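You operate a simulated robot arm through the tools that you are given. There is no shell and no other tool. Be economical: measure what you need, move in short steps, check, and stop when the job is done.

Carry out the task below with a simulated robot arm. There is one attempt and no reset: what you move stays moved.

TASK
Put the blue reference block from the top of the long jointing bench on top of the coil cassette there and the red reference block on the orange thermostat there.
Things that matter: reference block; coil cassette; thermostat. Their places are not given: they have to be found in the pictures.

It is judged by the outcome, as a careful person would: the job done as asked, and still so three seconds after it is handed in. It fails if anything else is knocked over, pushed out of place, dropped, spilled or broken.

THE ROBOT
A 6-joint arm with a two-finger parallel gripper, fixed in place. Base frame: the origin is at the foot of the arm, x ahead of it, y to its left, z up; the work surface is at about z = 80. Lengths are in cm, angles in degrees, forces in N, time in s.
With the tool pointing down near the work surface it reaches from about 26 to 68 cm from the base axis. Its first joint turns from -66.0 to 66.0 degrees. Payload 2.9 kg.
Tool frame: the origin (TCP) lies between the finger pads and is the grasp point; the fingertips stand 3 cm ahead of it; z points along the fingers, y is the line along which they close. The gripper opens to 11 cm. The fingers are 2 cm wide and 1 cm thick; the gripper's body (4.8 by 11.2 cm) begins 5.5 cm behind the TCP.
Orientation is that of the tool frame in the base frame, as [roll, pitch, yaw] about the fixed x, y, z axes, in that order (R = Rz(yaw) Ry(pitch) Rx(roll)). With the fingers straight down and closing along the base's y, the tool's x points along the base's -x, its y along +y and its z along -z.

THE INTERFACE
- The arm moves only by the tool jog_arm. Its argument "deltas" is a list of rows, each a list of 3 entries, a list of its own where there are three numbers: the turn, a rotation vector about the tool's x, y, z in degrees, then the shift along the tool's x, y, z in cm, then the finger opening in cm, from 0 to 11. In form: [[[wx, wy, wz], [dx, dy, dz], claw], ...]. A call has 1 to 8 rows; each row shifts and turns the commanded pose from where the row before left it, along the tool's axes as they then stand. A row lasts 0.2 s, in which the tool goes at most 5 cm and 8.6 degrees; a call with a longer step from one row to the next is refused whole, and so is a gripper value outside its range. A pose out of reach is approached as far as the arm can. The call stops where the force on the tool passes 40 N (or 10 N more than at its start, if that is more) or the arm is blocked; 0.2 s more then pass. The fingers move at their own pace (about 10.8 cm/s each) and stop on an object; they squeeze with about 45 N. The grip force told is the motor's: it shows also when the fingers shut on nothing. Time passes only in rows, and 0.2 s behind the last, so rows that do not move let the fingers close. It gives the time, the measured TCP pose, the force on the tool (base axes), the opening and the grip force at its end, in the units of the frame above (readings bear some noise), and new pictures: "views" is both (left out), scene, wrist or none.
- Cameras (640 x 400 px; columns grow to the right, rows downward): "scene" is fixed at [8.77, 44.57, 137.77]; the picture's right is [-0.63, -0.78, 0.00], its down [-0.47, 0.39, -0.79] and it looks along [0.61, -0.50, -0.61] (base axes); focal length 239 px, centre (320, 200). "wrist" rides on the gripper at [-3.6, 0, -5.7] in the tool frame; the picture's right is [0.00, -1.00, 0.00], its down [0.97, 0.00, -0.24] and it looks along [0.24, 0.00, 0.97] (tool axes); focal length 218 px, centre (320, 200).
- pixel_to_xyz(camera, pixels): for up to 12 pixels [column, row] of the newest picture of that camera ("zoom" is the newest enlarged one), the place [x, y, z] in the base frame of the surface seen there, good to about 0.2 cm. No time passes.
- enlarge(camera, box): a new picture of the part [left, top, right, bottom] of that camera's present view, enlarged. No time passes.
- hand_in(): hands the job in; it is judged then, once.

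Work in short steps. Measure before you move; look again where a grasp or a placing could have gone wrong, and mend it. You have 60 turns and 120 pictures in all, the two below and enlarged ones among them. Open the gripper and draw the arm clear of the work before you hand the job in, unless the task says otherwise; then end with one line.

The tools are called after "Request:" as name(argument=value, ...) on one line, values as JSON. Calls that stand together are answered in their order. jog_arm: Moves the arm, as the interface text tells. Its arguments: {"type":"object","properties":{"deltas":{"type":"array"},"views":{"type":"string","enum":["both","scene","wrist","none"]}},"required":["deltas"]} The other tools are called the same way: pixel_to_xyz (camera, pixels) gives the place of the surface under pixels of a picture; enlarge (camera, box) takes an enlarged picture of a part of a camera's view; hand_in () hands the job in.

At the start:

```text
time_s: 0.0
tool_pos: [45.87, -2.07, 121.57]
orientation: [-179.9, 0.0, 180.0]
force: [0.8, 0.3, 0.1]
gripper_width: 11.0
finger_force: 0.0
```

scene: 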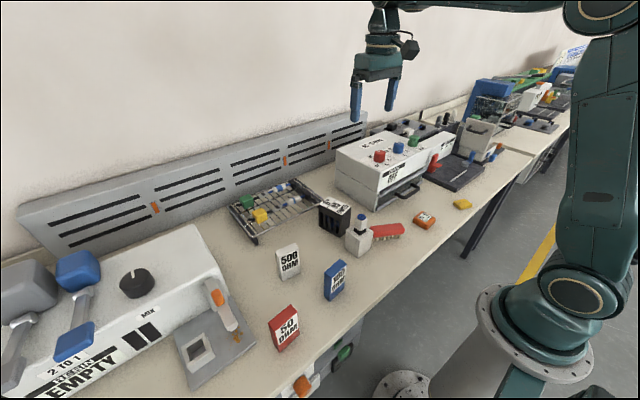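
wrist: 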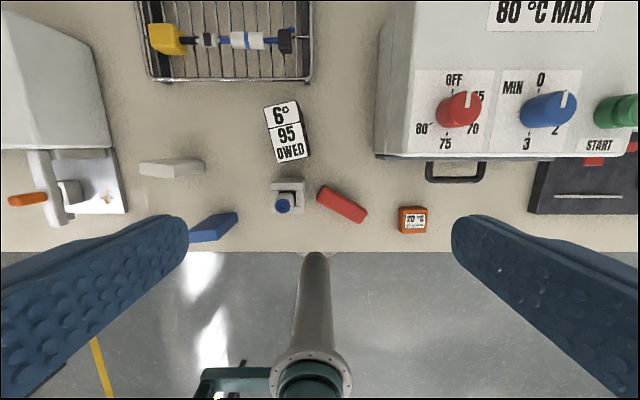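

I see blocks at scene (289,261) white, (335,280) blue, (284,327) red, a black cassette (334,215), and an orange item (425,220). I'll enlarge to identify and measure them.

Request:
enlarge(camera="scene", box=[230, 180, 480, 360])

Request:
enlarge(camera="wrist", box=[120, 60, 460, 260])

Request:
pixel_to_xyz(camera="scene", pixels=[[284, 310], [283, 325], [335, 265], [335, 280], [336, 203], [330, 220], [425, 215], [424, 223], [385, 232], [361, 218], [290, 247], [300, 300]])

```text
2.22 times, centred on (355, 270) of scene
```

zoom: 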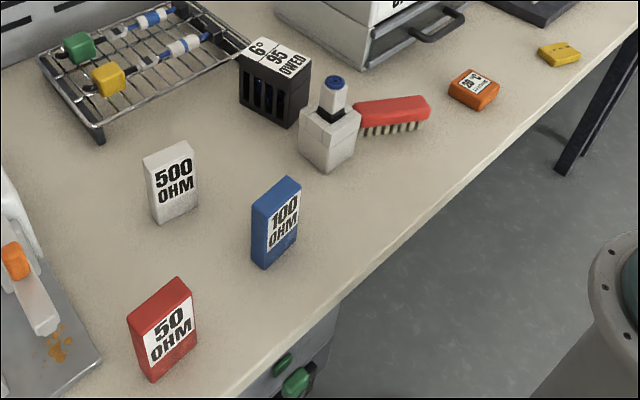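

```text
1.88 times, centred on (290, 160) of wrist
```

zoom: 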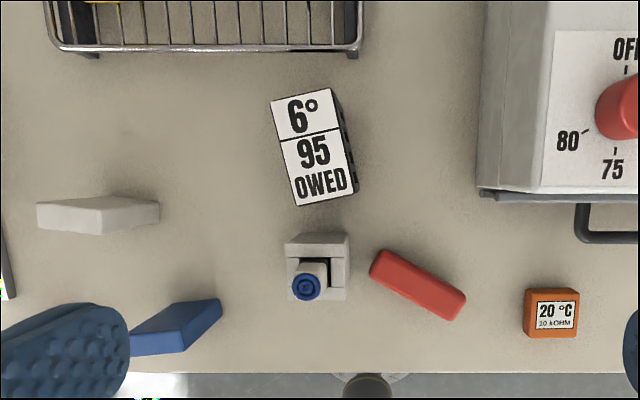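

```text
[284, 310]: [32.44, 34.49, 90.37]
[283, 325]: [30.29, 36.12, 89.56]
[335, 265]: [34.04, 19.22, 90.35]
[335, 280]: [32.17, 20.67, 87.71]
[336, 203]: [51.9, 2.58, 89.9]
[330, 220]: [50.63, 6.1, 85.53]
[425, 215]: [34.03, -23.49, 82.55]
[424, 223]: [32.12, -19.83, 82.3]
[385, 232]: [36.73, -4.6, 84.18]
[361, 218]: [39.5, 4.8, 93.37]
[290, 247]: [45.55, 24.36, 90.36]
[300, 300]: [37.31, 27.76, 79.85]
```

Blue and red blocks, the cassette (labelled 6°/95/OWED) and orange thermostat are identified. I'll measure their corners in the zoomed wrist picture and the scene.

Request:
pixel_to_xyz(camera="zoom", pixels=[[275, 103], [329, 91], [298, 202], [354, 190], [315, 147], [527, 292], [575, 292], [575, 334], [528, 334], [551, 312], [192, 304], [218, 302]])

Request:
enlarge(camera="scene", box=[260, 250, 360, 360])

```text
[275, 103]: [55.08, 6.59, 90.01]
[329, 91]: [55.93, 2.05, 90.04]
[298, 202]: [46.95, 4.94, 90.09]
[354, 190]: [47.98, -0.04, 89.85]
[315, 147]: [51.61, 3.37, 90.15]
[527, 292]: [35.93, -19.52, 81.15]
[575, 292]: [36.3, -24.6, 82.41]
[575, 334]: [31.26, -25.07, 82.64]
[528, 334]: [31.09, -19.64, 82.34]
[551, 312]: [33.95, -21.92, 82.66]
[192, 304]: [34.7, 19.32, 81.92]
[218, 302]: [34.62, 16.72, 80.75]
```

```text
3.64 times, centred on (310, 305) of scene
```

zoom: 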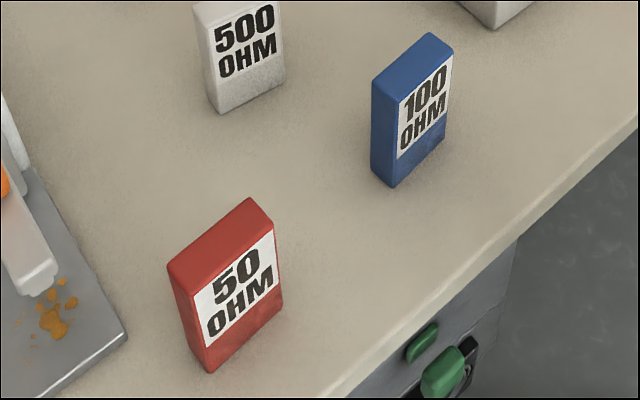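

Request:
pixel_to_xyz(camera="zoom", pixels=[[374, 82], [429, 35], [450, 50], [401, 97], [412, 66], [171, 267], [249, 201], [271, 229], [190, 290], [220, 245], [394, 184], [211, 368]])

```text
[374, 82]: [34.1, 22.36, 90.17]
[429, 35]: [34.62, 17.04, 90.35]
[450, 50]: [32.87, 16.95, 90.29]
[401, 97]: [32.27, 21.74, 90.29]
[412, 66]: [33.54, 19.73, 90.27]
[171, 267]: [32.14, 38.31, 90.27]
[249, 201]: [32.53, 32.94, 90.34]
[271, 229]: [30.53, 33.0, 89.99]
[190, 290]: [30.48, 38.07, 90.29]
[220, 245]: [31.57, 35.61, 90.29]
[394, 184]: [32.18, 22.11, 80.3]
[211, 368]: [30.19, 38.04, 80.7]
```

Blue block: 5.4×2×10.3 cm standing at (33.45, 19.5), top 90.3, long axis near y. Cassette top: centre (51.5, 3.4), z 90, long axis ~11° off x. Thermostat top: (33.7, −22.2), z 82.5. Moving above the blue block and starting to turn the gripper by about +96°.

Request:
jog_arm(deltas=[[[0, 0, 0], [2.07, 3.595, 0], 11], [[0, 0, 0], [2.07, 3.595, 0], 8], [[0, 0, 0], [2.07, 3.595, 0], 7], [[0, 0, 0], [2.07, 3.595, 0], 7], [[0, 0, 0], [2.07, 3.595, 0], 7], [[0, 0, 0], [2.07, 3.595, 0], 7], [[0, 0, -8.0], [0, 0, 0], 7], [[0, 0, -8.0], [0, 0, 0], 7]], views="none")

Request:
jog_arm(deltas=[[[0, 0, -8.0], [0, 0, 0], 7], [[0, 0, -8.0], [0, 0, 0], 7], [[0, 0, -8.0], [0, 0, 0], 7], [[0, 0, -8.0], [0, 0, 0], 7], [[0, 0, -8.0], [0, 0, 0], 7], [[0, 0, -8.0], [0, 0, 0], 7], [[0, 0, -8.0], [0, 0, 0], 7], [[0, 0, -8.0], [0, 0, 0], 7]], views="none")

Request:
jog_arm(deltas=[[[0, 0, -8.0], [0, 0, 0], 7], [[0, 0, -8.0], [0, 0, 0], 7], [[0, 0, 0], [0, 0, 4], 7], [[0, 0, 0], [0, 0, 4], 7], [[0, 0, 0], [0, 0, 4], 7], [[0, 0, 0], [0, 0, 4], 7], [[0, 0, 0], [0, 0, 0], 7]], views="both")

```text
time_s: 1.8
tool_pos: [33.45, 19.71, 121.64]
orientation: [180.0, 0.0, -164.0]
force: [0.1, 0.6, -0.1]
gripper_width: 6.99
finger_force: 0.0
```

```text
time_s: 3.6
tool_pos: [33.51, 19.55, 121.57]
orientation: [-180.0, -0.1, -99.9]
force: [0.0, 0.1, -1.6]
gripper_width: 7.0
finger_force: 0.2
```

```text
time_s: 5.2
tool_pos: [33.49, 19.76, 105.4]
orientation: [180.0, 0.0, -83.9]
force: [0.2, -0.3, 0.8]
gripper_width: 6.99
finger_force: 0.0
```

scene: 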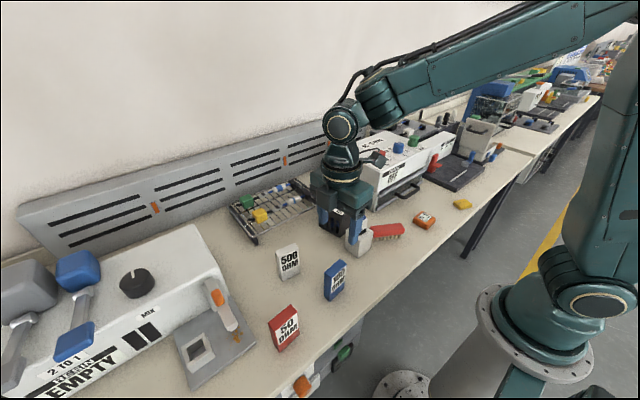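
wrist: 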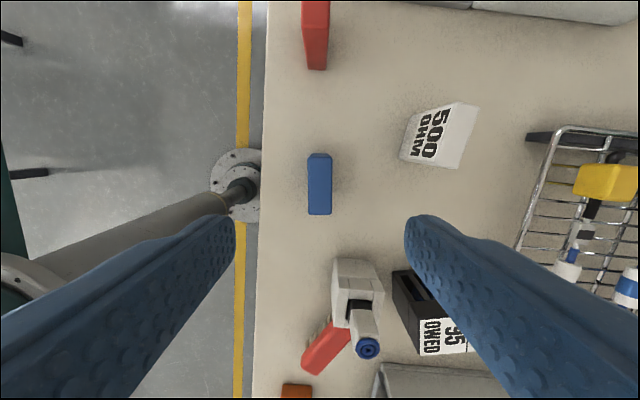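

The block appears at wrist (319,184), centred and aligned. I'll check its position once more before descending.

Request:
pixel_to_xyz(camera="wrist", pixels=[[309, 156], [330, 156], [309, 211], [330, 211], [319, 184]])

Request:
enlarge(camera="wrist", box=[270, 130, 370, 240])

```text
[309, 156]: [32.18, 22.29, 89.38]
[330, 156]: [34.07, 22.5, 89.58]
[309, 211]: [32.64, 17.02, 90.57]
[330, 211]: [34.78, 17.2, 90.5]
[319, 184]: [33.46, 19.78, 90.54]
```

```text
3.64 times, centred on (320, 185) of wrist
```

zoom: 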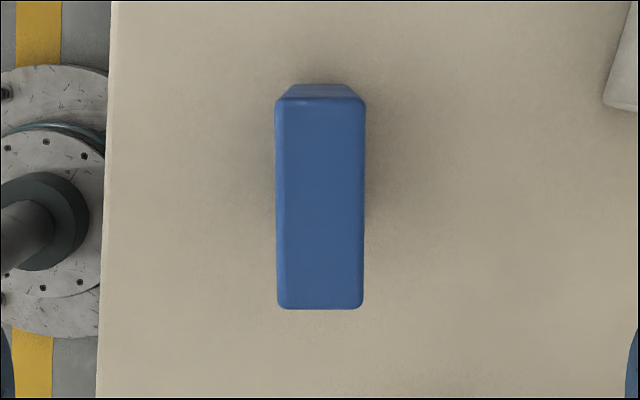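

Aligned. Descending to TCP z≈87 and closing.

Request:
jog_arm(deltas=[[[0, 0, 0], [0, 0, 4], 7], [[0, 0, 0], [0, 0, 4], 7], [[0, 0, 0], [0, 0, 4], 7], [[0, 0, 0], [0, 0, 4], 7], [[0, 0, 0], [0, 0, 2.3], 7], [[0, 0, 0], [0, 0, 0], 7], [[0, 0, 0], [0, 0, 0], 1], [[0, 0, 0], [0, 0, 0], 1]], views="none")

Request:
jog_arm(deltas=[[[0, 0, 0], [0, 0, 0], 1], [[0, 0, 0], [0, 0, 0], 1]], views="both")

```text
time_s: 7.0
tool_pos: [33.47, 20.07, 87.19]
orientation: [-180.0, 0.0, -83.9]
force: [-0.2, 0.4, -0.8]
gripper_width: 2.39
finger_force: 44.9
```

```text
time_s: 7.6
tool_pos: [33.42, 20.05, 87.18]
orientation: [-180.0, 0.0, -84.1]
force: [-0.1, -0.3, -0.2]
gripper_width: 2.36
finger_force: 44.2
```

scene: 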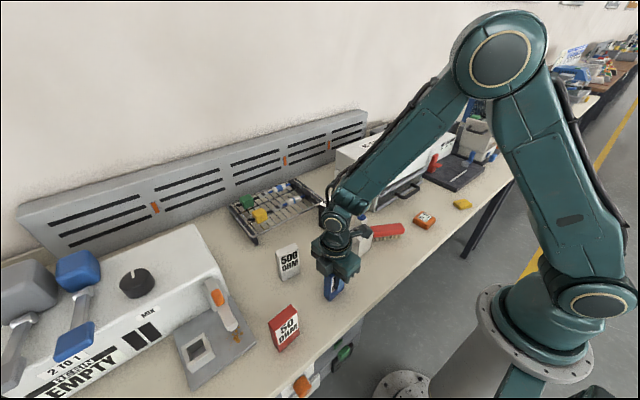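
wrist: 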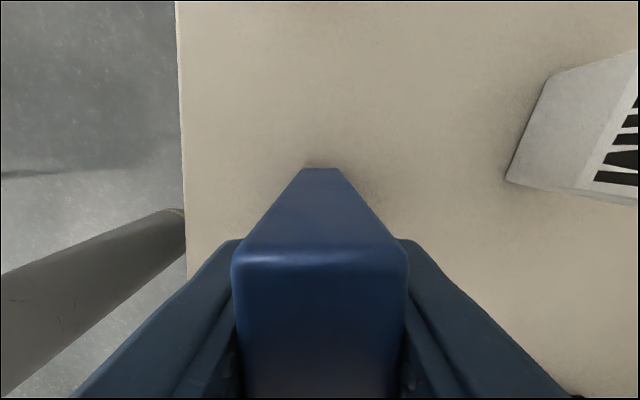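

Grip holds at 2.36 cm. Lifting 20 cm, then turning back to align with the cassette (yaw ≈ −168.5).

Request:
jog_arm(deltas=[[[0, 0, 0], [0, 0, -2], 1], [[0, 0, 0], [0, 0, -4], 1], [[0, 0, 0], [0, 0, -4], 1], [[0, 0, 0], [0, 0, -5], 1], [[0, 0, 0], [0, 0, -5], 1], [[0, 0, 8.45], [0, 0, 0], 1], [[0, 0, 8.45], [0, 0, 0], 1], [[0, 0, 8.45], [0, 0, 0], 1]], views="none")

Request:
jog_arm(deltas=[[[0, 0, 8.45], [0, 0, 0], 1], [[0, 0, 8.45], [0, 0, 0], 1], [[0, 0, 8.45], [0, 0, 0], 1], [[0, 0, 8.45], [0, 0, 0], 1], [[0, 0, 8.45], [0, 0, 0], 1], [[0, 0, 8.45], [0, 0, 0], 1], [[0, 0, 8.45], [0, 0, 0], 1], [[0, 0, 0], [0, 0, 0], 1]], views="both")

```text
time_s: 9.4
tool_pos: [33.33, 19.6, 107.23]
orientation: [-180.0, 0.0, -109.5]
force: [0.9, 0.4, -2.2]
gripper_width: 2.35
finger_force: 45.1
```

```text
time_s: 11.2
tool_pos: [33.42, 19.61, 107.09]
orientation: [180.0, 0.1, -168.5]
force: [-0.9, -0.1, -0.3]
gripper_width: 0.99
finger_force: 0.1
```

scene: 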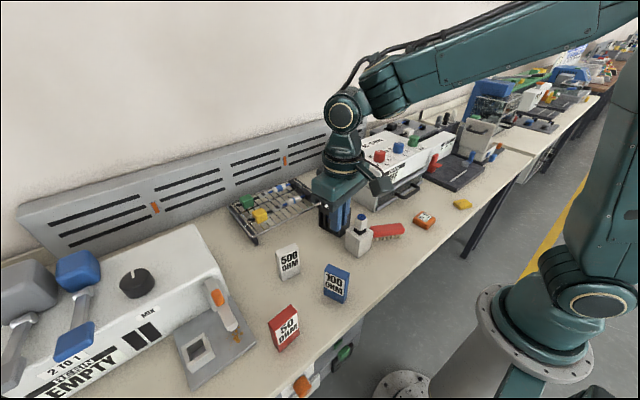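
wrist: 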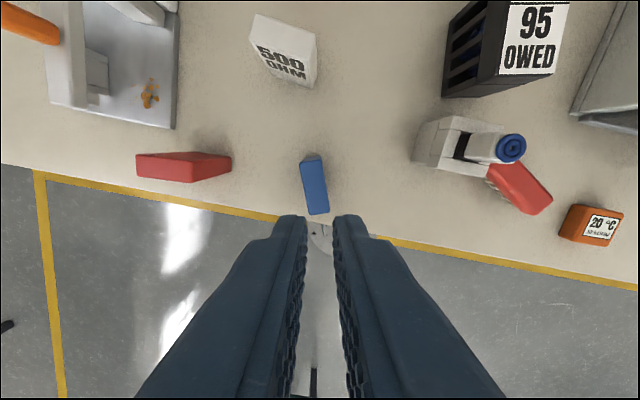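

The block slipped out (width 0.99) and seems to be standing on the bench again. I'll inspect it.

Request:
enlarge(camera="scene", box=[260, 240, 380, 360])

Request:
enlarge(camera="wrist", box=[260, 120, 380, 240])

```text
3.33 times, centred on (320, 300) of scene
```

zoom: 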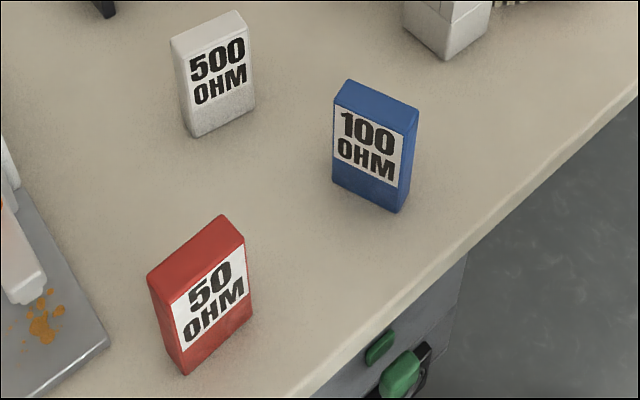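

```text
3.33 times, centred on (320, 180) of wrist
```

zoom: 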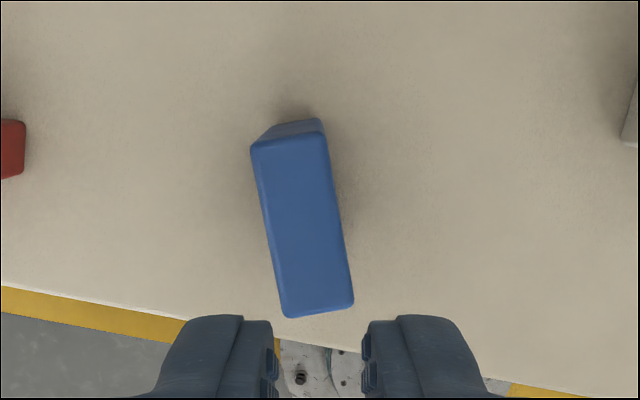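

It stands upright near where it was, turned. I'll measure its new pose.

Request:
pixel_to_xyz(camera="zoom", pixels=[[256, 150], [324, 142], [348, 303], [290, 312], [304, 228], [297, 129]])

Request:
pixel_to_xyz(camera="scene", pixels=[[326, 266], [347, 271], [336, 267], [331, 290]])

```text
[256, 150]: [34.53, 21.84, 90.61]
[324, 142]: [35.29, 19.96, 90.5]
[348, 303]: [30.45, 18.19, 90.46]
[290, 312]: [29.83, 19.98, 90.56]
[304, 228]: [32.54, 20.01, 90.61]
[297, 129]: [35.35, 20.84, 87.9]
```

```text
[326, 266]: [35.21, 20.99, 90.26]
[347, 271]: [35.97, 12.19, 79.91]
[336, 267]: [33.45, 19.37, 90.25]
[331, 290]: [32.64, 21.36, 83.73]
```

Block centre (32.55, 20.0), long axis at 21°. I turn the gripper to yaw −159, centre it, open, and go down partway to check.

Request:
jog_arm(deltas=[[[0, 0, -4.75], [0, 0, 0], 6], [[0, 0, -4.75], [0, 0, 0], 6], [[0, 0, 0], [0.67, 0.68, 0], 6], [[0, 0, 0], [0, 0, 4], 6], [[0, 0, 0], [0, 0, 4], 6], [[0, 0, 0], [0, 0, 2], 6], [[0, 0, 0], [0, 0, 0], 6]], views="both")

```text
time_s: 12.8
tool_pos: [32.69, 20.06, 97.12]
orientation: [-180.0, -0.1, -159.0]
force: [0.5, 1.2, 0.5]
gripper_width: 6.0
finger_force: 0.1
```

scene: 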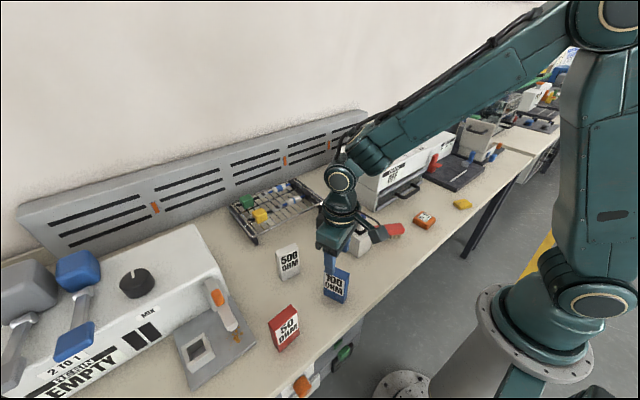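
wrist: 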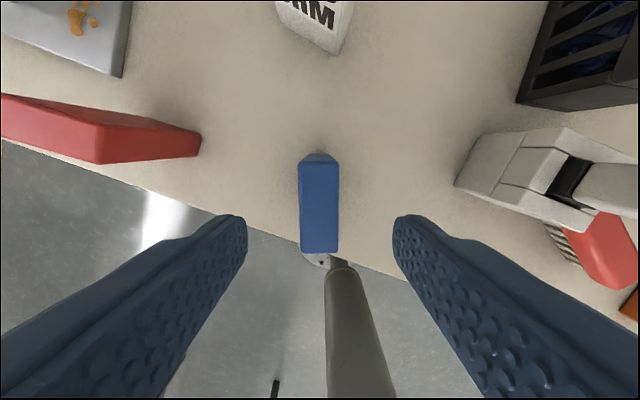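

Aligned. Descend 11 cm to z≈86 for a deeper grip and close fully, then lift slightly and check for slip.

Request:
jog_arm(deltas=[[[0, 0, 0], [0, 0, 4], 6], [[0, 0, 0], [0, 0, 4], 6], [[0, 0, 0], [0, 0, 3.1], 6], [[0, 0, 0], [0, 0, 0], 6], [[0, 0, 0], [0, 0, 0], 0], [[0, 0, 0], [0, 0, 0], 0], [[0, 0, 0], [0, 0, 0], 0], [[0, 0, 0], [0, 0, 0], 0]], views="wrist")

Request:
jog_arm(deltas=[[[0, 0, 0], [0, 0, -1], 0], [[0, 0, 0], [0, 0, -1], 0], [[0, 0, 0], [0, 0, -1], 0], [[0, 0, 0], [0, 0, 0], 0], [[0, 0, 0], [0, 0, 0], 0]], views="both")

```text
time_s: 14.6
tool_pos: [32.65, 20.17, 86.09]
orientation: [179.9, 0.1, -159.0]
force: [-0.5, 0.0, -0.4]
gripper_width: 2.34
finger_force: 45.0
```

wrist: 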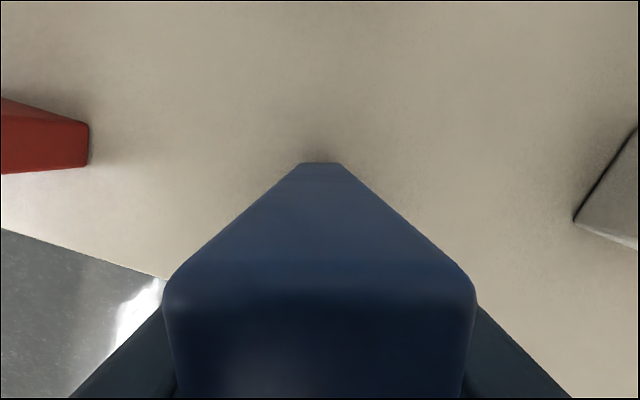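

```text
time_s: 15.8
tool_pos: [32.44, 20.05, 89.06]
orientation: [-180.0, 0.1, -159.1]
force: [0.0, -0.7, -1.9]
gripper_width: 2.36
finger_force: 45.1
```

scene: 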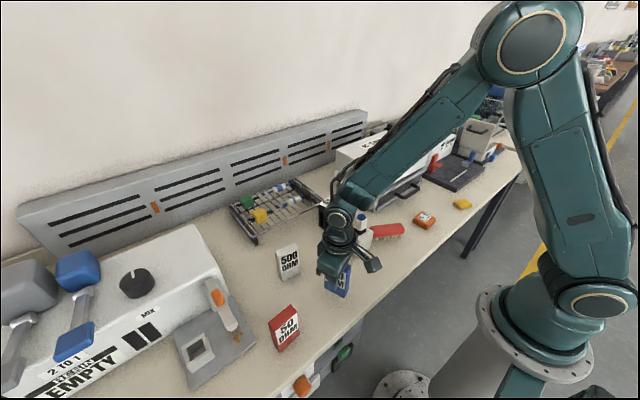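
wrist: 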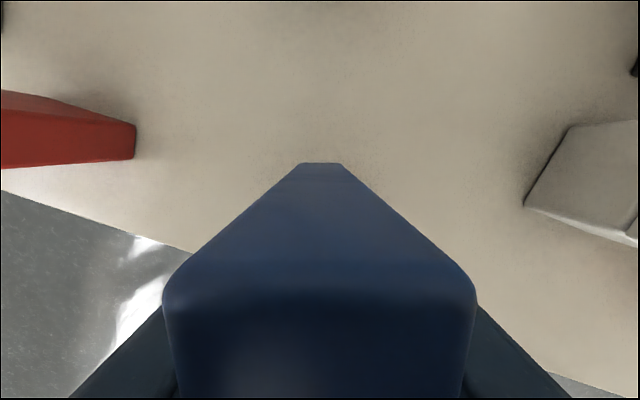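

No slip: block looks identical in the wrist view after lifting. Continue lifting gently.

Request:
jog_arm(deltas=[[[0, 0, 0], [0, 0, -1.5], 0], [[0, 0, 0], [0, 0, -1.5], 0], [[0, 0, 0], [0, 0, -2], 0], [[0, 0, 0], [0, 0, -2], 0], [[0, 0, 0], [0, 0, -2], 0], [[0, 0, 0], [0, 0, -1.5], 0], [[0, 0, 0], [0, 0, -1.5], 0], [[0, 0, 0], [0, 0, 0], 0]], views="wrist")

```text
time_s: 17.6
tool_pos: [32.59, 20.2, 101.05]
orientation: [179.9, 0.0, -159.1]
force: [-0.2, -0.2, -2.5]
gripper_width: 2.39
finger_force: 45.2
```

wrist: 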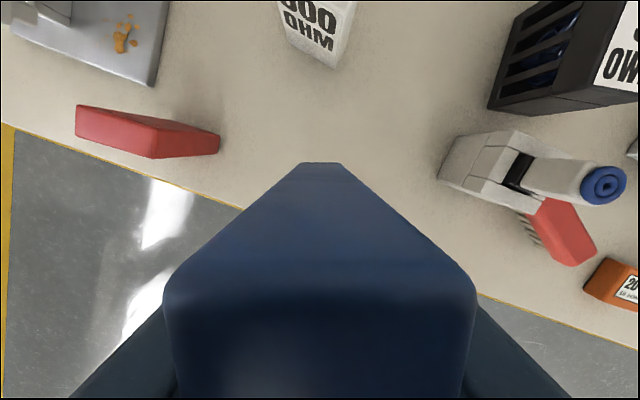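

Still firm. Turn to yaw −168.5 gently and begin the transfer towards the cassette.

Request:
jog_arm(deltas=[[[0, 0, 2.4], [0, 0, 0], 0], [[0, 0, 2.4], [0, 0, 0], 0], [[0, 0, 2.4], [0, 0, 0], 0], [[0, 0, 2.3], [0, 0, 0], 0], [[0, 0, 0], [-1.0, -1.4, 0], 0], [[0, 0, 0], [-1.5, -2.0, 0], 0], [[0, 0, 0], [-1.5, -2.0, 0], 0], [[0, 0, 0], [-1.5, -2.0, 0], 0]], views="wrist")

Request:
jog_arm(deltas=[[[0, 0, 0], [-1.5, -2.0, 0], 0], [[0, 0, 0], [-1.5, -2.0, 0], 0], [[0, 0, 0], [-1.5, -2.0, 0], 0], [[0, 0, 0], [-1.5, -2.0, 0], 0], [[0, 0, 0], [-1.5, -2.0, 0], 0], [[0, 0, 0], [-1.2, -1.6, 0], 0], [[0, 0, 0], [-0.98, -1.22, 0], 0], [[0, 0, 0], [0, 0, 0], 0]], views="both")

```text
time_s: 19.4
tool_pos: [39.46, 13.93, 101.03]
orientation: [-180.0, 0.0, -168.4]
force: [0.1, -0.5, -1.6]
gripper_width: 2.37
finger_force: 45.7
```

wrist: 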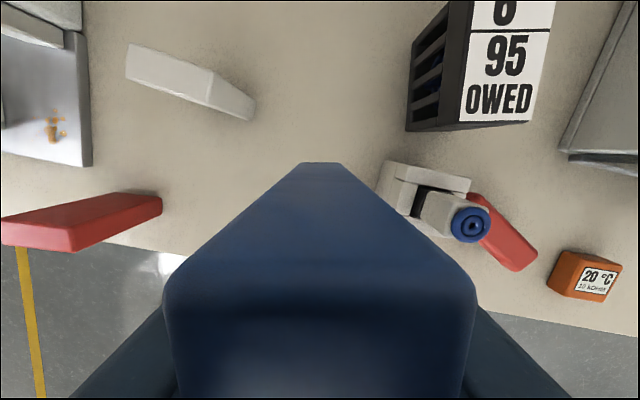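

```text
time_s: 21.2
tool_pos: [51.22, 3.18, 101.26]
orientation: [180.0, 0.0, -168.5]
force: [0.2, 0.5, -2.6]
gripper_width: 2.38
finger_force: 45.3
```

scene: 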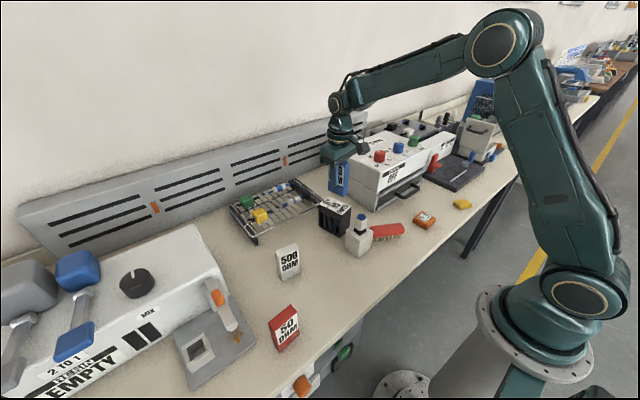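
wrist: 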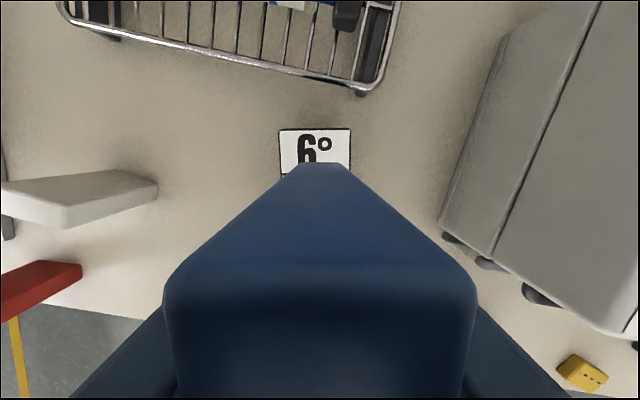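

The block is above the cassette, off by about 0.35 cm (cassette centre col 315 vs block 322). Correct and lower gently to contact.

Request:
jog_arm(deltas=[[[0, 0, 0], [-0.2, 0.35, 0], 0], [[0, 0, 0], [0, 0, 1.5], 0], [[0, 0, 0], [0, 0, 1.5], 0], [[0, 0, 0], [0, 0, 1.0], 0], [[0, 0, 0], [0, 0, 0.6], 0], [[0, 0, 0], [0, 0, 0.2], 0], [[0, 0, 0], [0, 0, 0], 0]], views="both")

Request:
enlarge(camera="scene", box=[290, 130, 390, 250])

```text
time_s: 22.8
tool_pos: [51.45, 3.59, 96.2]
orientation: [179.9, 0.1, -168.5]
force: [0.4, -0.1, -1.7]
gripper_width: 2.38
finger_force: 44.7
```

scene: 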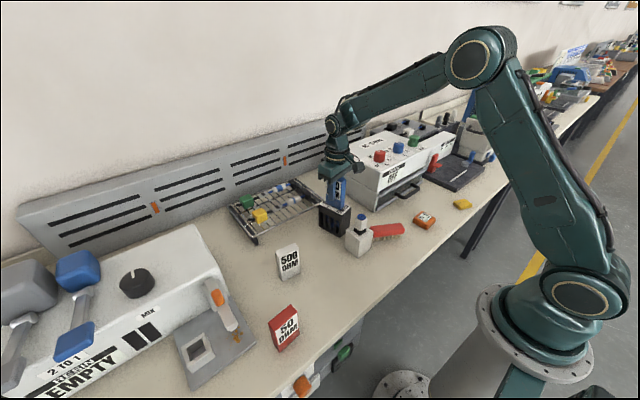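
wrist: 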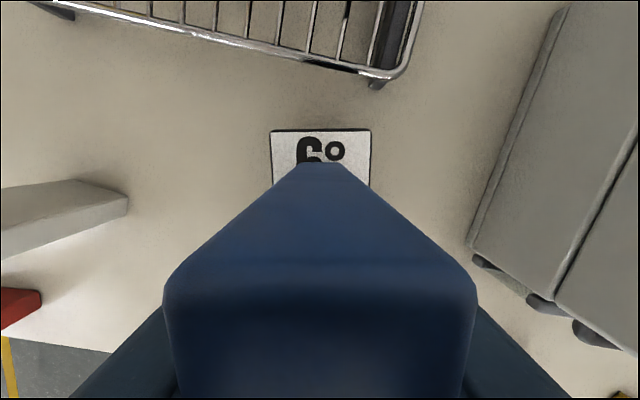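

```text
3.33 times, centred on (340, 190) of scene
```

zoom: 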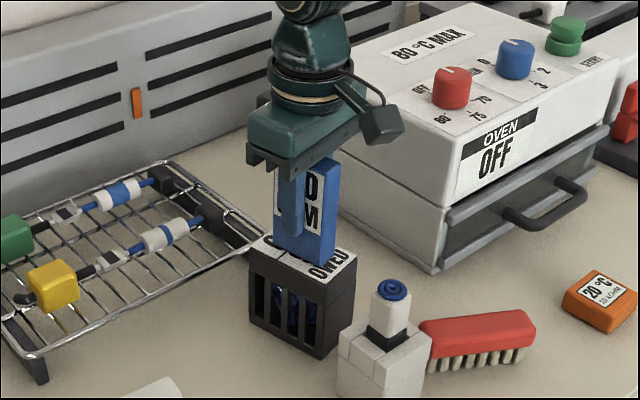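

Centred and nearly touching; creep down until the force shows contact.

Request:
jog_arm(deltas=[[[0, 0, 0], [0, 0, 0.1], 0], [[0, 0, 0], [0, 0, 0.1], 0], [[0, 0, 0], [0, 0, 0], 0]], views="none")

```text
time_s: 23.6
tool_pos: [51.48, 3.56, 95.98]
orientation: [-179.9, -0.1, -168.5]
force: [0.7, 0.5, -2.6]
gripper_width: 2.38
finger_force: 45.0
```

No contact yet (still −2.6 N weight); continue.

Request:
jog_arm(deltas=[[[0, 0, 0], [0, 0, 0.08], 0], [[0, 0, 0], [0, 0, 0.08], 0], [[0, 0, 0], [0, 0, 0], 0]], views="none")

```text
time_s: 24.4
tool_pos: [51.5, 3.63, 96.13]
orientation: [180.0, 0.1, -168.5]
force: [-0.5, 0.2, 8.3]
gripper_width: 2.35
finger_force: 45.0
```

Contact now (+8 N). Open slowly, then raise.

Request:
jog_arm(deltas=[[[0, 0, 0], [0, 0, -0.05], 2.6], [[0, 0, 0], [0, 0, 0], 3], [[0, 0, 0], [0, 0, 0], 4.5], [[0, 0, 0], [0, 0, 0], 4.5], [[0, 0, 0], [0, 0, -2], 4.5], [[0, 0, 0], [0, 0, -4], 4.5], [[0, 0, 0], [0, 0, -4], 4.5], [[0, 0, 0], [0, 0, -4], 4.5]], views="both")

```text
time_s: 26.2
tool_pos: [51.64, 3.47, 109.93]
orientation: [179.9, 0.0, -168.5]
force: [0.7, -0.1, 0.0]
gripper_width: 4.51
finger_force: 0.1
```

scene: 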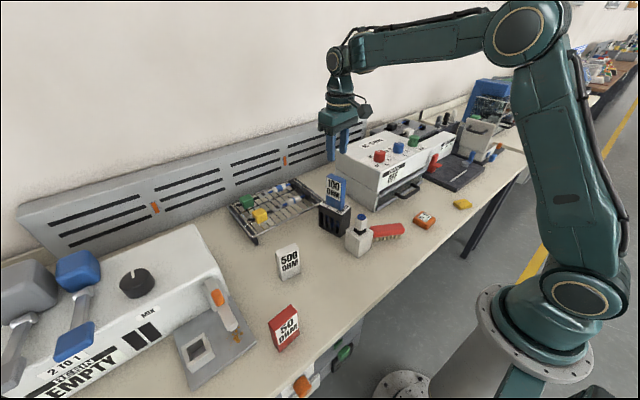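
wrist: 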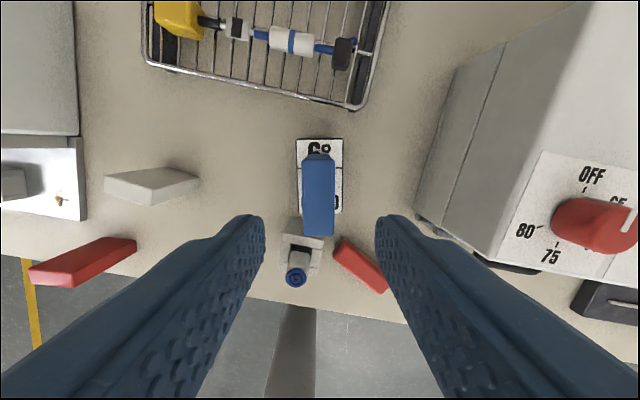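

Blue block stands centred on the cassette. Now go above the red block at (31.4, 35.6) and turn the gripper to yaw ≈ −87.5.

Request:
jog_arm(deltas=[[[0, 0, 0], [1.675, 4.44, 0], 6], [[0, 0, 0], [1.675, 4.44, 0], 6], [[0, 0, 0], [1.675, 4.44, 0], 6], [[0, 0, 0], [1.675, 4.44, 0], 6], [[0, 0, 0], [1.675, 4.44, 0], 6], [[0, 0, 0], [1.675, 4.44, 0], 6], [[0, 0, 0], [1.675, 4.44, 0], 6], [[0, 0, 0], [1.675, 4.44, 0], 6]], views="none")

Request:
jog_arm(deltas=[[[0, 0, -8.1], [0, 0, 0], 6], [[0, 0, -8.1], [0, 0, 0], 6], [[0, 0, -8.1], [0, 0, 0], 6], [[0, 0, -8.1], [0, 0, 0], 6], [[0, 0, -8.1], [0, 0, 0], 6], [[0, 0, -8.1], [0, 0, 0], 6], [[0, 0, -8.1], [0, 0, 0], 6], [[0, 0, -8.1], [0, 0, 0], 6]], views="none")

Request:
jog_arm(deltas=[[[0, 0, -8.1], [0, 0, 0], 6], [[0, 0, -8.1], [0, 0, 0], 6], [[0, 0, 0], [0, 0, 4], 6], [[0, 0, 0], [0, 0, 3], 6], [[0, 0, 0], [0, 0, 0], 6]], views="both")

```text
time_s: 28.0
tool_pos: [31.39, 35.85, 109.87]
orientation: [179.9, 0.0, -168.5]
force: [-0.9, -0.1, 0.7]
gripper_width: 5.99
finger_force: 0.0
```

```text
time_s: 29.8
tool_pos: [31.13, 35.79, 109.96]
orientation: [180.0, 0.0, -103.5]
force: [0.2, -0.2, 0.0]
gripper_width: 6.01
finger_force: 0.0
```

```text
time_s: 31.0
tool_pos: [31.38, 35.71, 102.92]
orientation: [180.0, 0.0, -87.5]
force: [-0.1, 0.3, 0.3]
gripper_width: 5.98
finger_force: 0.0
```

scene: 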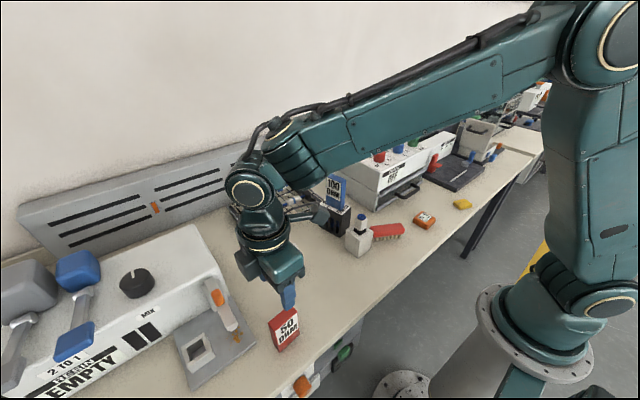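
wrist: 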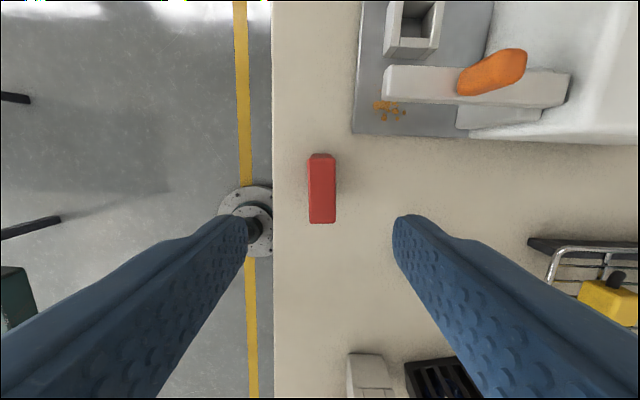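

Aligned (block cols 309–336). Descend to z≈86 and grip.

Request:
jog_arm(deltas=[[[0, 0, 0], [0, 0, 4], 6], [[0, 0, 0], [0, 0, 4], 6], [[0, 0, 0], [0, 0, 4], 6], [[0, 0, 0], [0, 0, 3], 6], [[0, 0, 0], [0, 0, 1.9], 6], [[0, 0, 0], [0, 0, 0], 6], [[0, 0, 0], [0, 0, 0], 0], [[0, 0, 0], [0, 0, 0], 0]], views="none")

Request:
jog_arm(deltas=[[[0, 0, 0], [0, 0, 0], 0], [[0, 0, 0], [0, 0, 0], 0], [[0, 0, 0], [0, 0, -1], 0], [[0, 0, 0], [0, 0, -1], 0], [[0, 0, 0], [0, 0, -1], 0], [[0, 0, 0], [0, 0, 0], 0]], views="both")

```text
time_s: 32.8
tool_pos: [31.03, 35.68, 86.12]
orientation: [180.0, 0.0, -87.6]
force: [0.2, -0.8, -0.4]
gripper_width: 2.39
finger_force: 44.5
```

```text
time_s: 34.2
tool_pos: [31.14, 35.78, 89.03]
orientation: [-179.9, 0.0, -87.5]
force: [0.1, -0.5, -2.8]
gripper_width: 2.37
finger_force: 45.2
```

scene: 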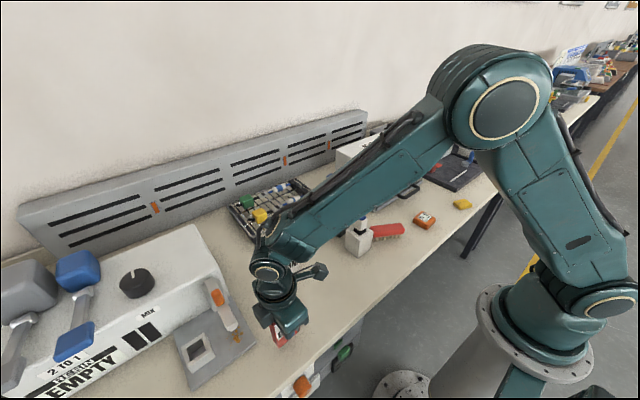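
wrist: 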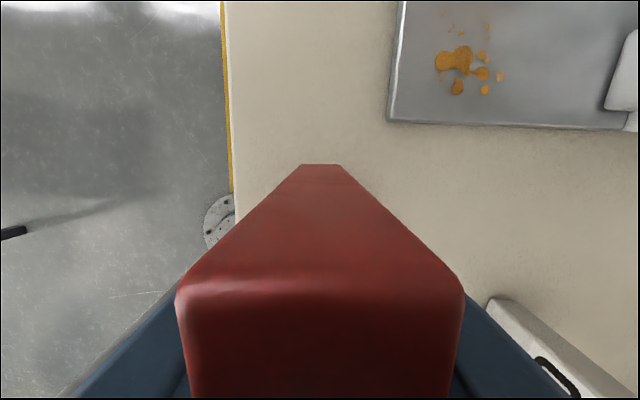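

Held firmly. Lift gently to z≈103.

Request:
jog_arm(deltas=[[[0, 0, 0], [0, 0, -1.5], 0], [[0, 0, 0], [0, 0, -2], 0], [[0, 0, 0], [0, 0, -2], 0], [[0, 0, 0], [0, 0, -2], 0], [[0, 0, 0], [0, 0, -2], 0], [[0, 0, 0], [0, 0, -2], 0], [[0, 0, 0], [0, 0, -1.5], 0], [[0, 0, 0], [0, 0, -1], 0]], views="none")

Request:
jog_arm(deltas=[[[0, 0, 2], [0, 0, 0], 0], [[0, 0, 4], [0, 0, 0], 0], [[0, 0, 4], [0, 0, 0], 0], [[0, 0, 4], [0, 0, 0], 0], [[0, 0, 4], [0, 0, 0], 0], [[0, 0, 4], [0, 0, 0], 0], [[0, 0, 4], [0, 0, 0], 0], [[0, 0, 4], [0, 0, 0], 0]], views="wrist")

```text
time_s: 36.0
tool_pos: [31.4, 35.61, 103.04]
orientation: [-180.0, 0.1, -87.6]
force: [-0.4, -0.9, -2.1]
gripper_width: 2.35
finger_force: 45.4
```

```text
time_s: 37.8
tool_pos: [31.28, 35.63, 103.03]
orientation: [180.0, 0.1, -117.6]
force: [0.1, 0.2, -3.0]
gripper_width: 2.38
finger_force: 45.2
```

wrist: 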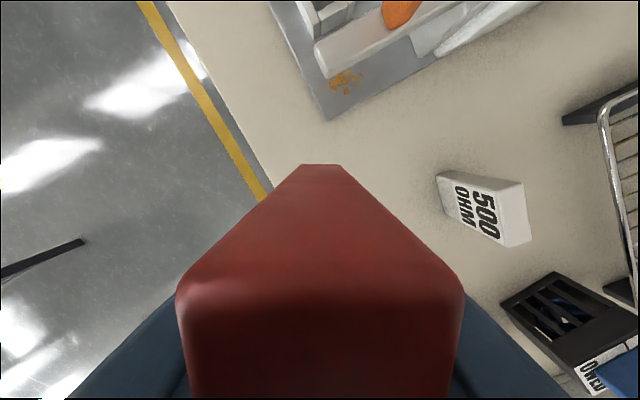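

No slip. Continue turning to yaw ≈ −178.

Request:
jog_arm(deltas=[[[0, 0, 4], [0, 0, 0], 0], [[0, 0, 4], [0, 0, 0], 0], [[0, 0, 4], [0, 0, 0], 0], [[0, 0, 4], [0, 0, 0], 0], [[0, 0, 4], [0, 0, 0], 0], [[0, 0, 4], [0, 0, 0], 0], [[0, 0, 4], [0, 0, 0], 0], [[0, 0, 4], [0, 0, 0], 0]], views="none")

Request:
jog_arm(deltas=[[[0, 0, 4], [0, 0, 0], 0], [[0, 0, 4], [0, 0, 0], 0], [[0, 0, 4], [0, 0, 0], 0], [[0, 0, 4], [0, 0, 0], 0], [[0, 0, 4], [0, 0, 0], 0], [[0, 0, 4], [0, 0, 0], 0], [[0, 0, 4], [0, 0, 0], 0], [[0, 0, 0.4], [0, 0, 0], 0]], views="wrist")

```text
time_s: 39.6
tool_pos: [31.34, 35.86, 103.11]
orientation: [180.0, 0.0, -149.6]
force: [0.3, 0.5, -1.5]
gripper_width: 2.37
finger_force: 45.5
```

```text
time_s: 41.4
tool_pos: [31.42, 35.55, 102.9]
orientation: [180.0, 0.0, -178.1]
force: [0.4, 0.5, -2.0]
gripper_width: 2.37
finger_force: 45.0
```

wrist: 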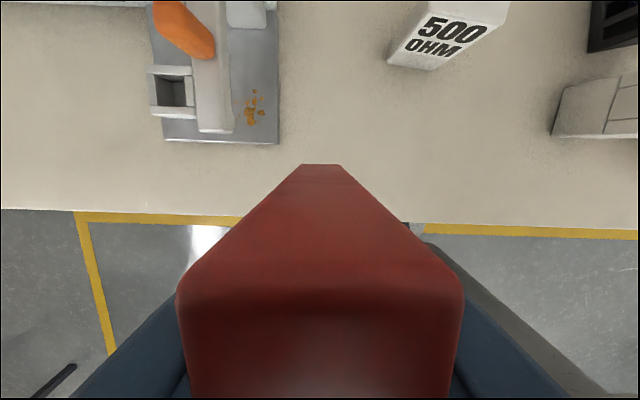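

Still held. Translate about 58 cm toward −y in gentle rows.

Request:
jog_arm(deltas=[[[0, 0, 0], [-0.28, -1.5, 0], 0], [[0, 0, 0], [0, -2.5, 0], 0], [[0, 0, 0], [0, -3, 0], 0], [[0, 0, 0], [0, -3, 0], 0], [[0, 0, 0], [0, -3, 0], 0], [[0, 0, 0], [0, -3, 0], 0], [[0, 0, 0], [0, -3, 0], 0], [[0, 0, 0], [0, -3, 0], 0]], views="wrist")

Request:
jog_arm(deltas=[[[0, 0, 0], [0, -3, 0], 0], [[0, 0, 0], [0, -3, 0], 0], [[0, 0, 0], [0, -3, 0], 0], [[0, 0, 0], [0, -3, 0], 0], [[0, 0, 0], [0, -3, 0], 0], [[0, 0, 0], [0, -3, 0], 0], [[0, 0, 0], [0, -3, 0], 0], [[0, 0, 0], [0, -3, 0], 0]], views="both")

```text
time_s: 43.2
tool_pos: [32.52, 13.94, 103.04]
orientation: [180.0, 0.0, -177.8]
force: [0.2, -0.3, -2.6]
gripper_width: 2.39
finger_force: 44.9
```

wrist: 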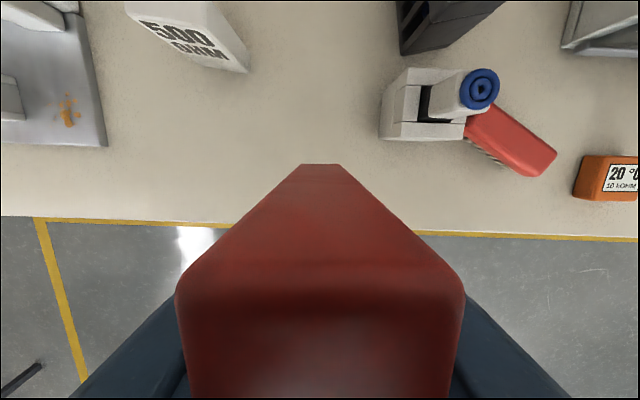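

```text
time_s: 45.0
tool_pos: [33.28, -10.59, 102.99]
orientation: [-180.0, -0.1, -177.9]
force: [0.6, -0.7, -3.2]
gripper_width: 2.36
finger_force: 45.0
```

scene: 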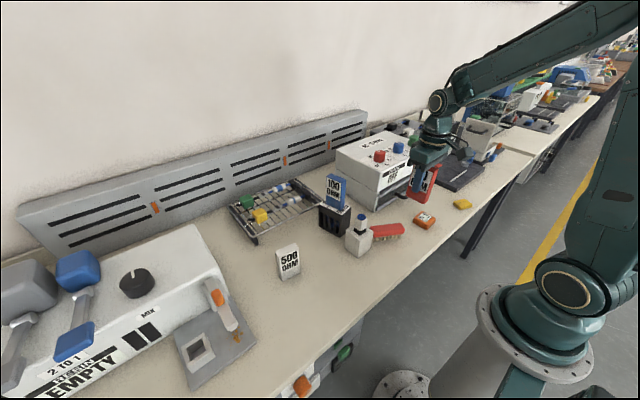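
wrist: 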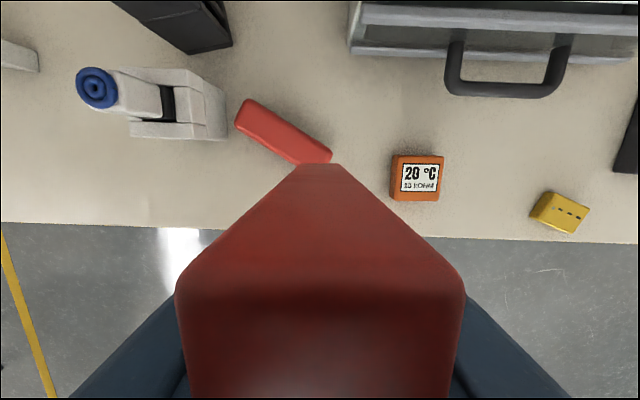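

Still held; thermostat is visible at wrist (418,178). Measure it precisely.

Request:
enlarge(camera="wrist", box=[370, 130, 470, 230])

Request:
enlarge(camera="scene", box=[395, 190, 455, 250])

Request:
pixel_to_xyz(camera="wrist", pixels=[[401, 157], [442, 158], [438, 199], [396, 197], [404, 165], [438, 166], [434, 191], [402, 190], [419, 178]])

```text
4.00 times, centred on (420, 180) of wrist
```

zoom: 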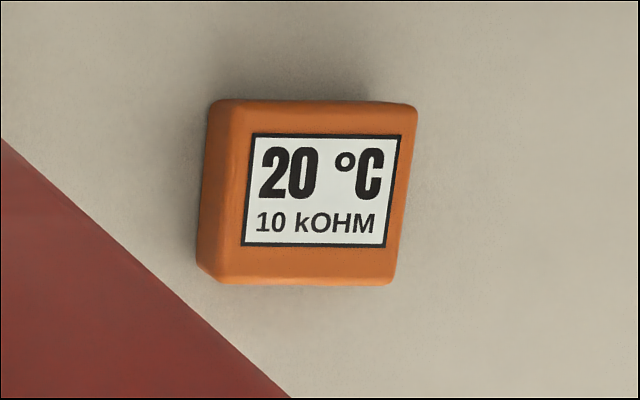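

```text
6.67 times, centred on (425, 220) of scene
```

zoom: 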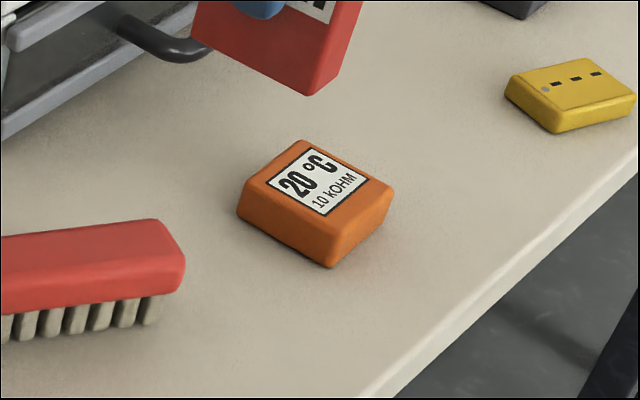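

```text
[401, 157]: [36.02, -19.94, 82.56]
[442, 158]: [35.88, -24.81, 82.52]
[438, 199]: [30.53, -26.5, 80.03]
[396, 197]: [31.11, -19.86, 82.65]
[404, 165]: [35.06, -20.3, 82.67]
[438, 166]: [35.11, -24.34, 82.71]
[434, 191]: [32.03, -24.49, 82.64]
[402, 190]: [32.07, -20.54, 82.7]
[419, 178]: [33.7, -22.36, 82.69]
```

Thermostat top centre ≈ (33.55, −22.35), z 82.6, nearly axis-aligned. Move above it.

Request:
jog_arm(deltas=[[[0, 0, 0], [0.2, -2.5, 0], 0], [[0, 0, 0], [0, -2.5, 0], 0], [[0, 0, 0], [0, -2.5, 0], 0], [[0, 0, 0], [0, -2, 0], 0], [[0, 0, 0], [0, -1.5, 0], 0], [[0, 0, 0], [0, -0.75, 0], 0], [[0, 0, 0], [0, 0, 0], 0]], views="both")

```text
time_s: 46.6
tool_pos: [33.34, -22.11, 102.8]
orientation: [179.9, 0.0, -178.0]
force: [0.4, 0.3, -2.6]
gripper_width: 2.38
finger_force: 45.0
```

scene: 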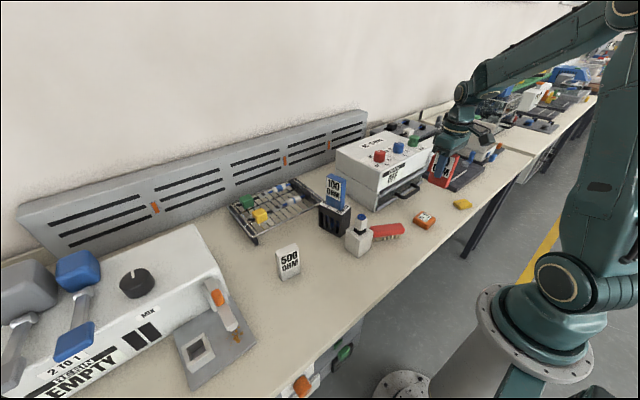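
wrist: 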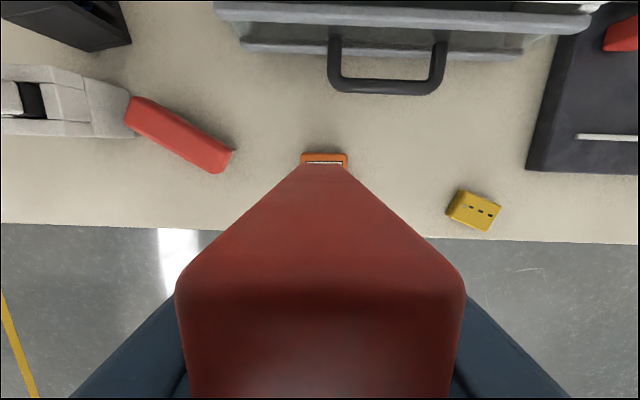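

Small offset (~0.25 cm toward −y). Correct and descend 12 cm gently.

Request:
jog_arm(deltas=[[[0, 0, 0], [-0.1, -0.25, 1], 0], [[0, 0, 0], [0, 0, 2], 0], [[0, 0, 0], [0, 0, 2.5], 0], [[0, 0, 0], [0, 0, 2.5], 0], [[0, 0, 0], [0, 0, 2], 0], [[0, 0, 0], [0, 0, 1.5], 0], [[0, 0, 0], [0, 0, 1], 0], [[0, 0, 0], [0, 0, 0], 0]], views="both")

Request:
enlarge(camera="scene", box=[385, 160, 465, 240])

```text
time_s: 48.4
tool_pos: [33.55, -22.31, 90.54]
orientation: [180.0, 0.1, -177.9]
force: [0.0, 0.7, -2.0]
gripper_width: 2.37
finger_force: 44.6
```

scene: 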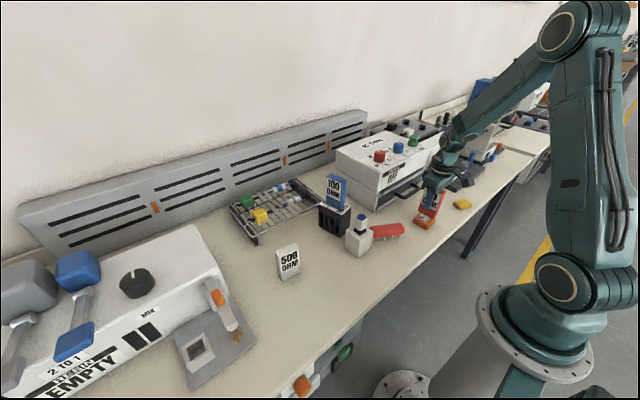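
wrist: 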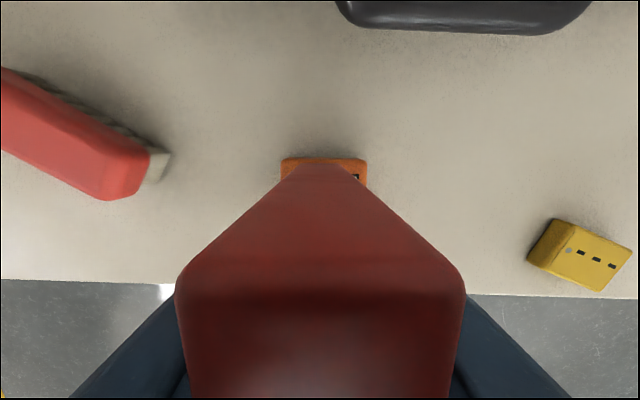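

```text
5.00 times, centred on (425, 200) of scene
```

zoom: 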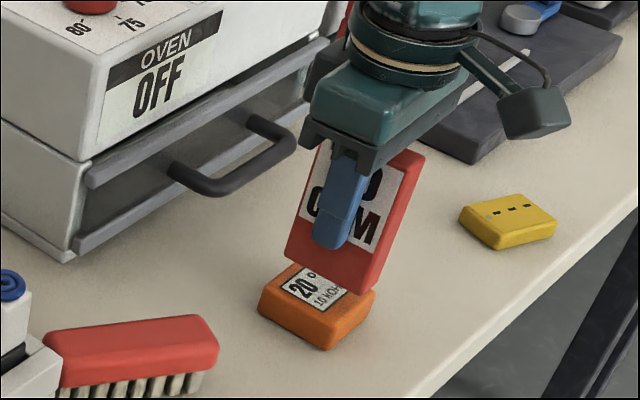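

Well aligned. Lower 1.6 cm then creep to contact.

Request:
jog_arm(deltas=[[[0, 0, 0], [0, -0.1, 0.8], 0], [[0, 0, 0], [0, 0, 0.5], 0], [[0, 0, 0], [0, 0, 0.3], 0], [[0, 0, 0], [0, 0, 0], 0]], views="wrist")

Request:
jog_arm(deltas=[[[0, 0, 0], [0, 0, 0.1], 0], [[0, 0, 0], [0, 0, 0.1], 0], [[0, 0, 0], [0, 0, 0], 0]], views="none")

```text
time_s: 49.4
tool_pos: [33.67, -22.33, 88.93]
orientation: [180.0, 0.0, -177.8]
force: [-0.4, 0.3, -2.2]
gripper_width: 2.39
finger_force: 45.6
```

wrist: 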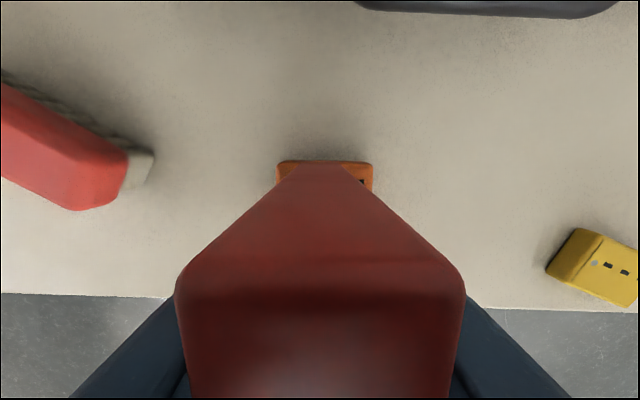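

```text
time_s: 50.2
tool_pos: [33.56, -22.22, 88.73]
orientation: [180.0, 0.0, -177.9]
force: [0.2, 0.1, -2.5]
gripper_width: 2.4
finger_force: 44.8
```

Request:
jog_arm(deltas=[[[0, 0, 0], [0, 0, 0.08], 0], [[0, 0, 0], [0, 0, 0.08], 0], [[0, 0, 0], [0, 0, 0], 0]], views="none")

```text
time_s: 51.0
tool_pos: [33.55, -22.27, 88.73]
orientation: [-179.8, 0.1, -177.9]
force: [-4.9, 3.6, 37.6]
gripper_width: 2.37
finger_force: 44.9
```

Firm contact (37 N). Ease up slightly, then open and look before retreating.

Request:
jog_arm(deltas=[[[0, 0, 0], [0, 0, -0.09], 0], [[0, 0, 0], [0, 0, 0], 0]], views="none")

```text
time_s: 51.6
tool_pos: [33.62, -22.42, 88.77]
orientation: [179.9, 0.2, -177.8]
force: [-1.7, 6.6, 35.9]
gripper_width: 2.36
finger_force: 45.0
```

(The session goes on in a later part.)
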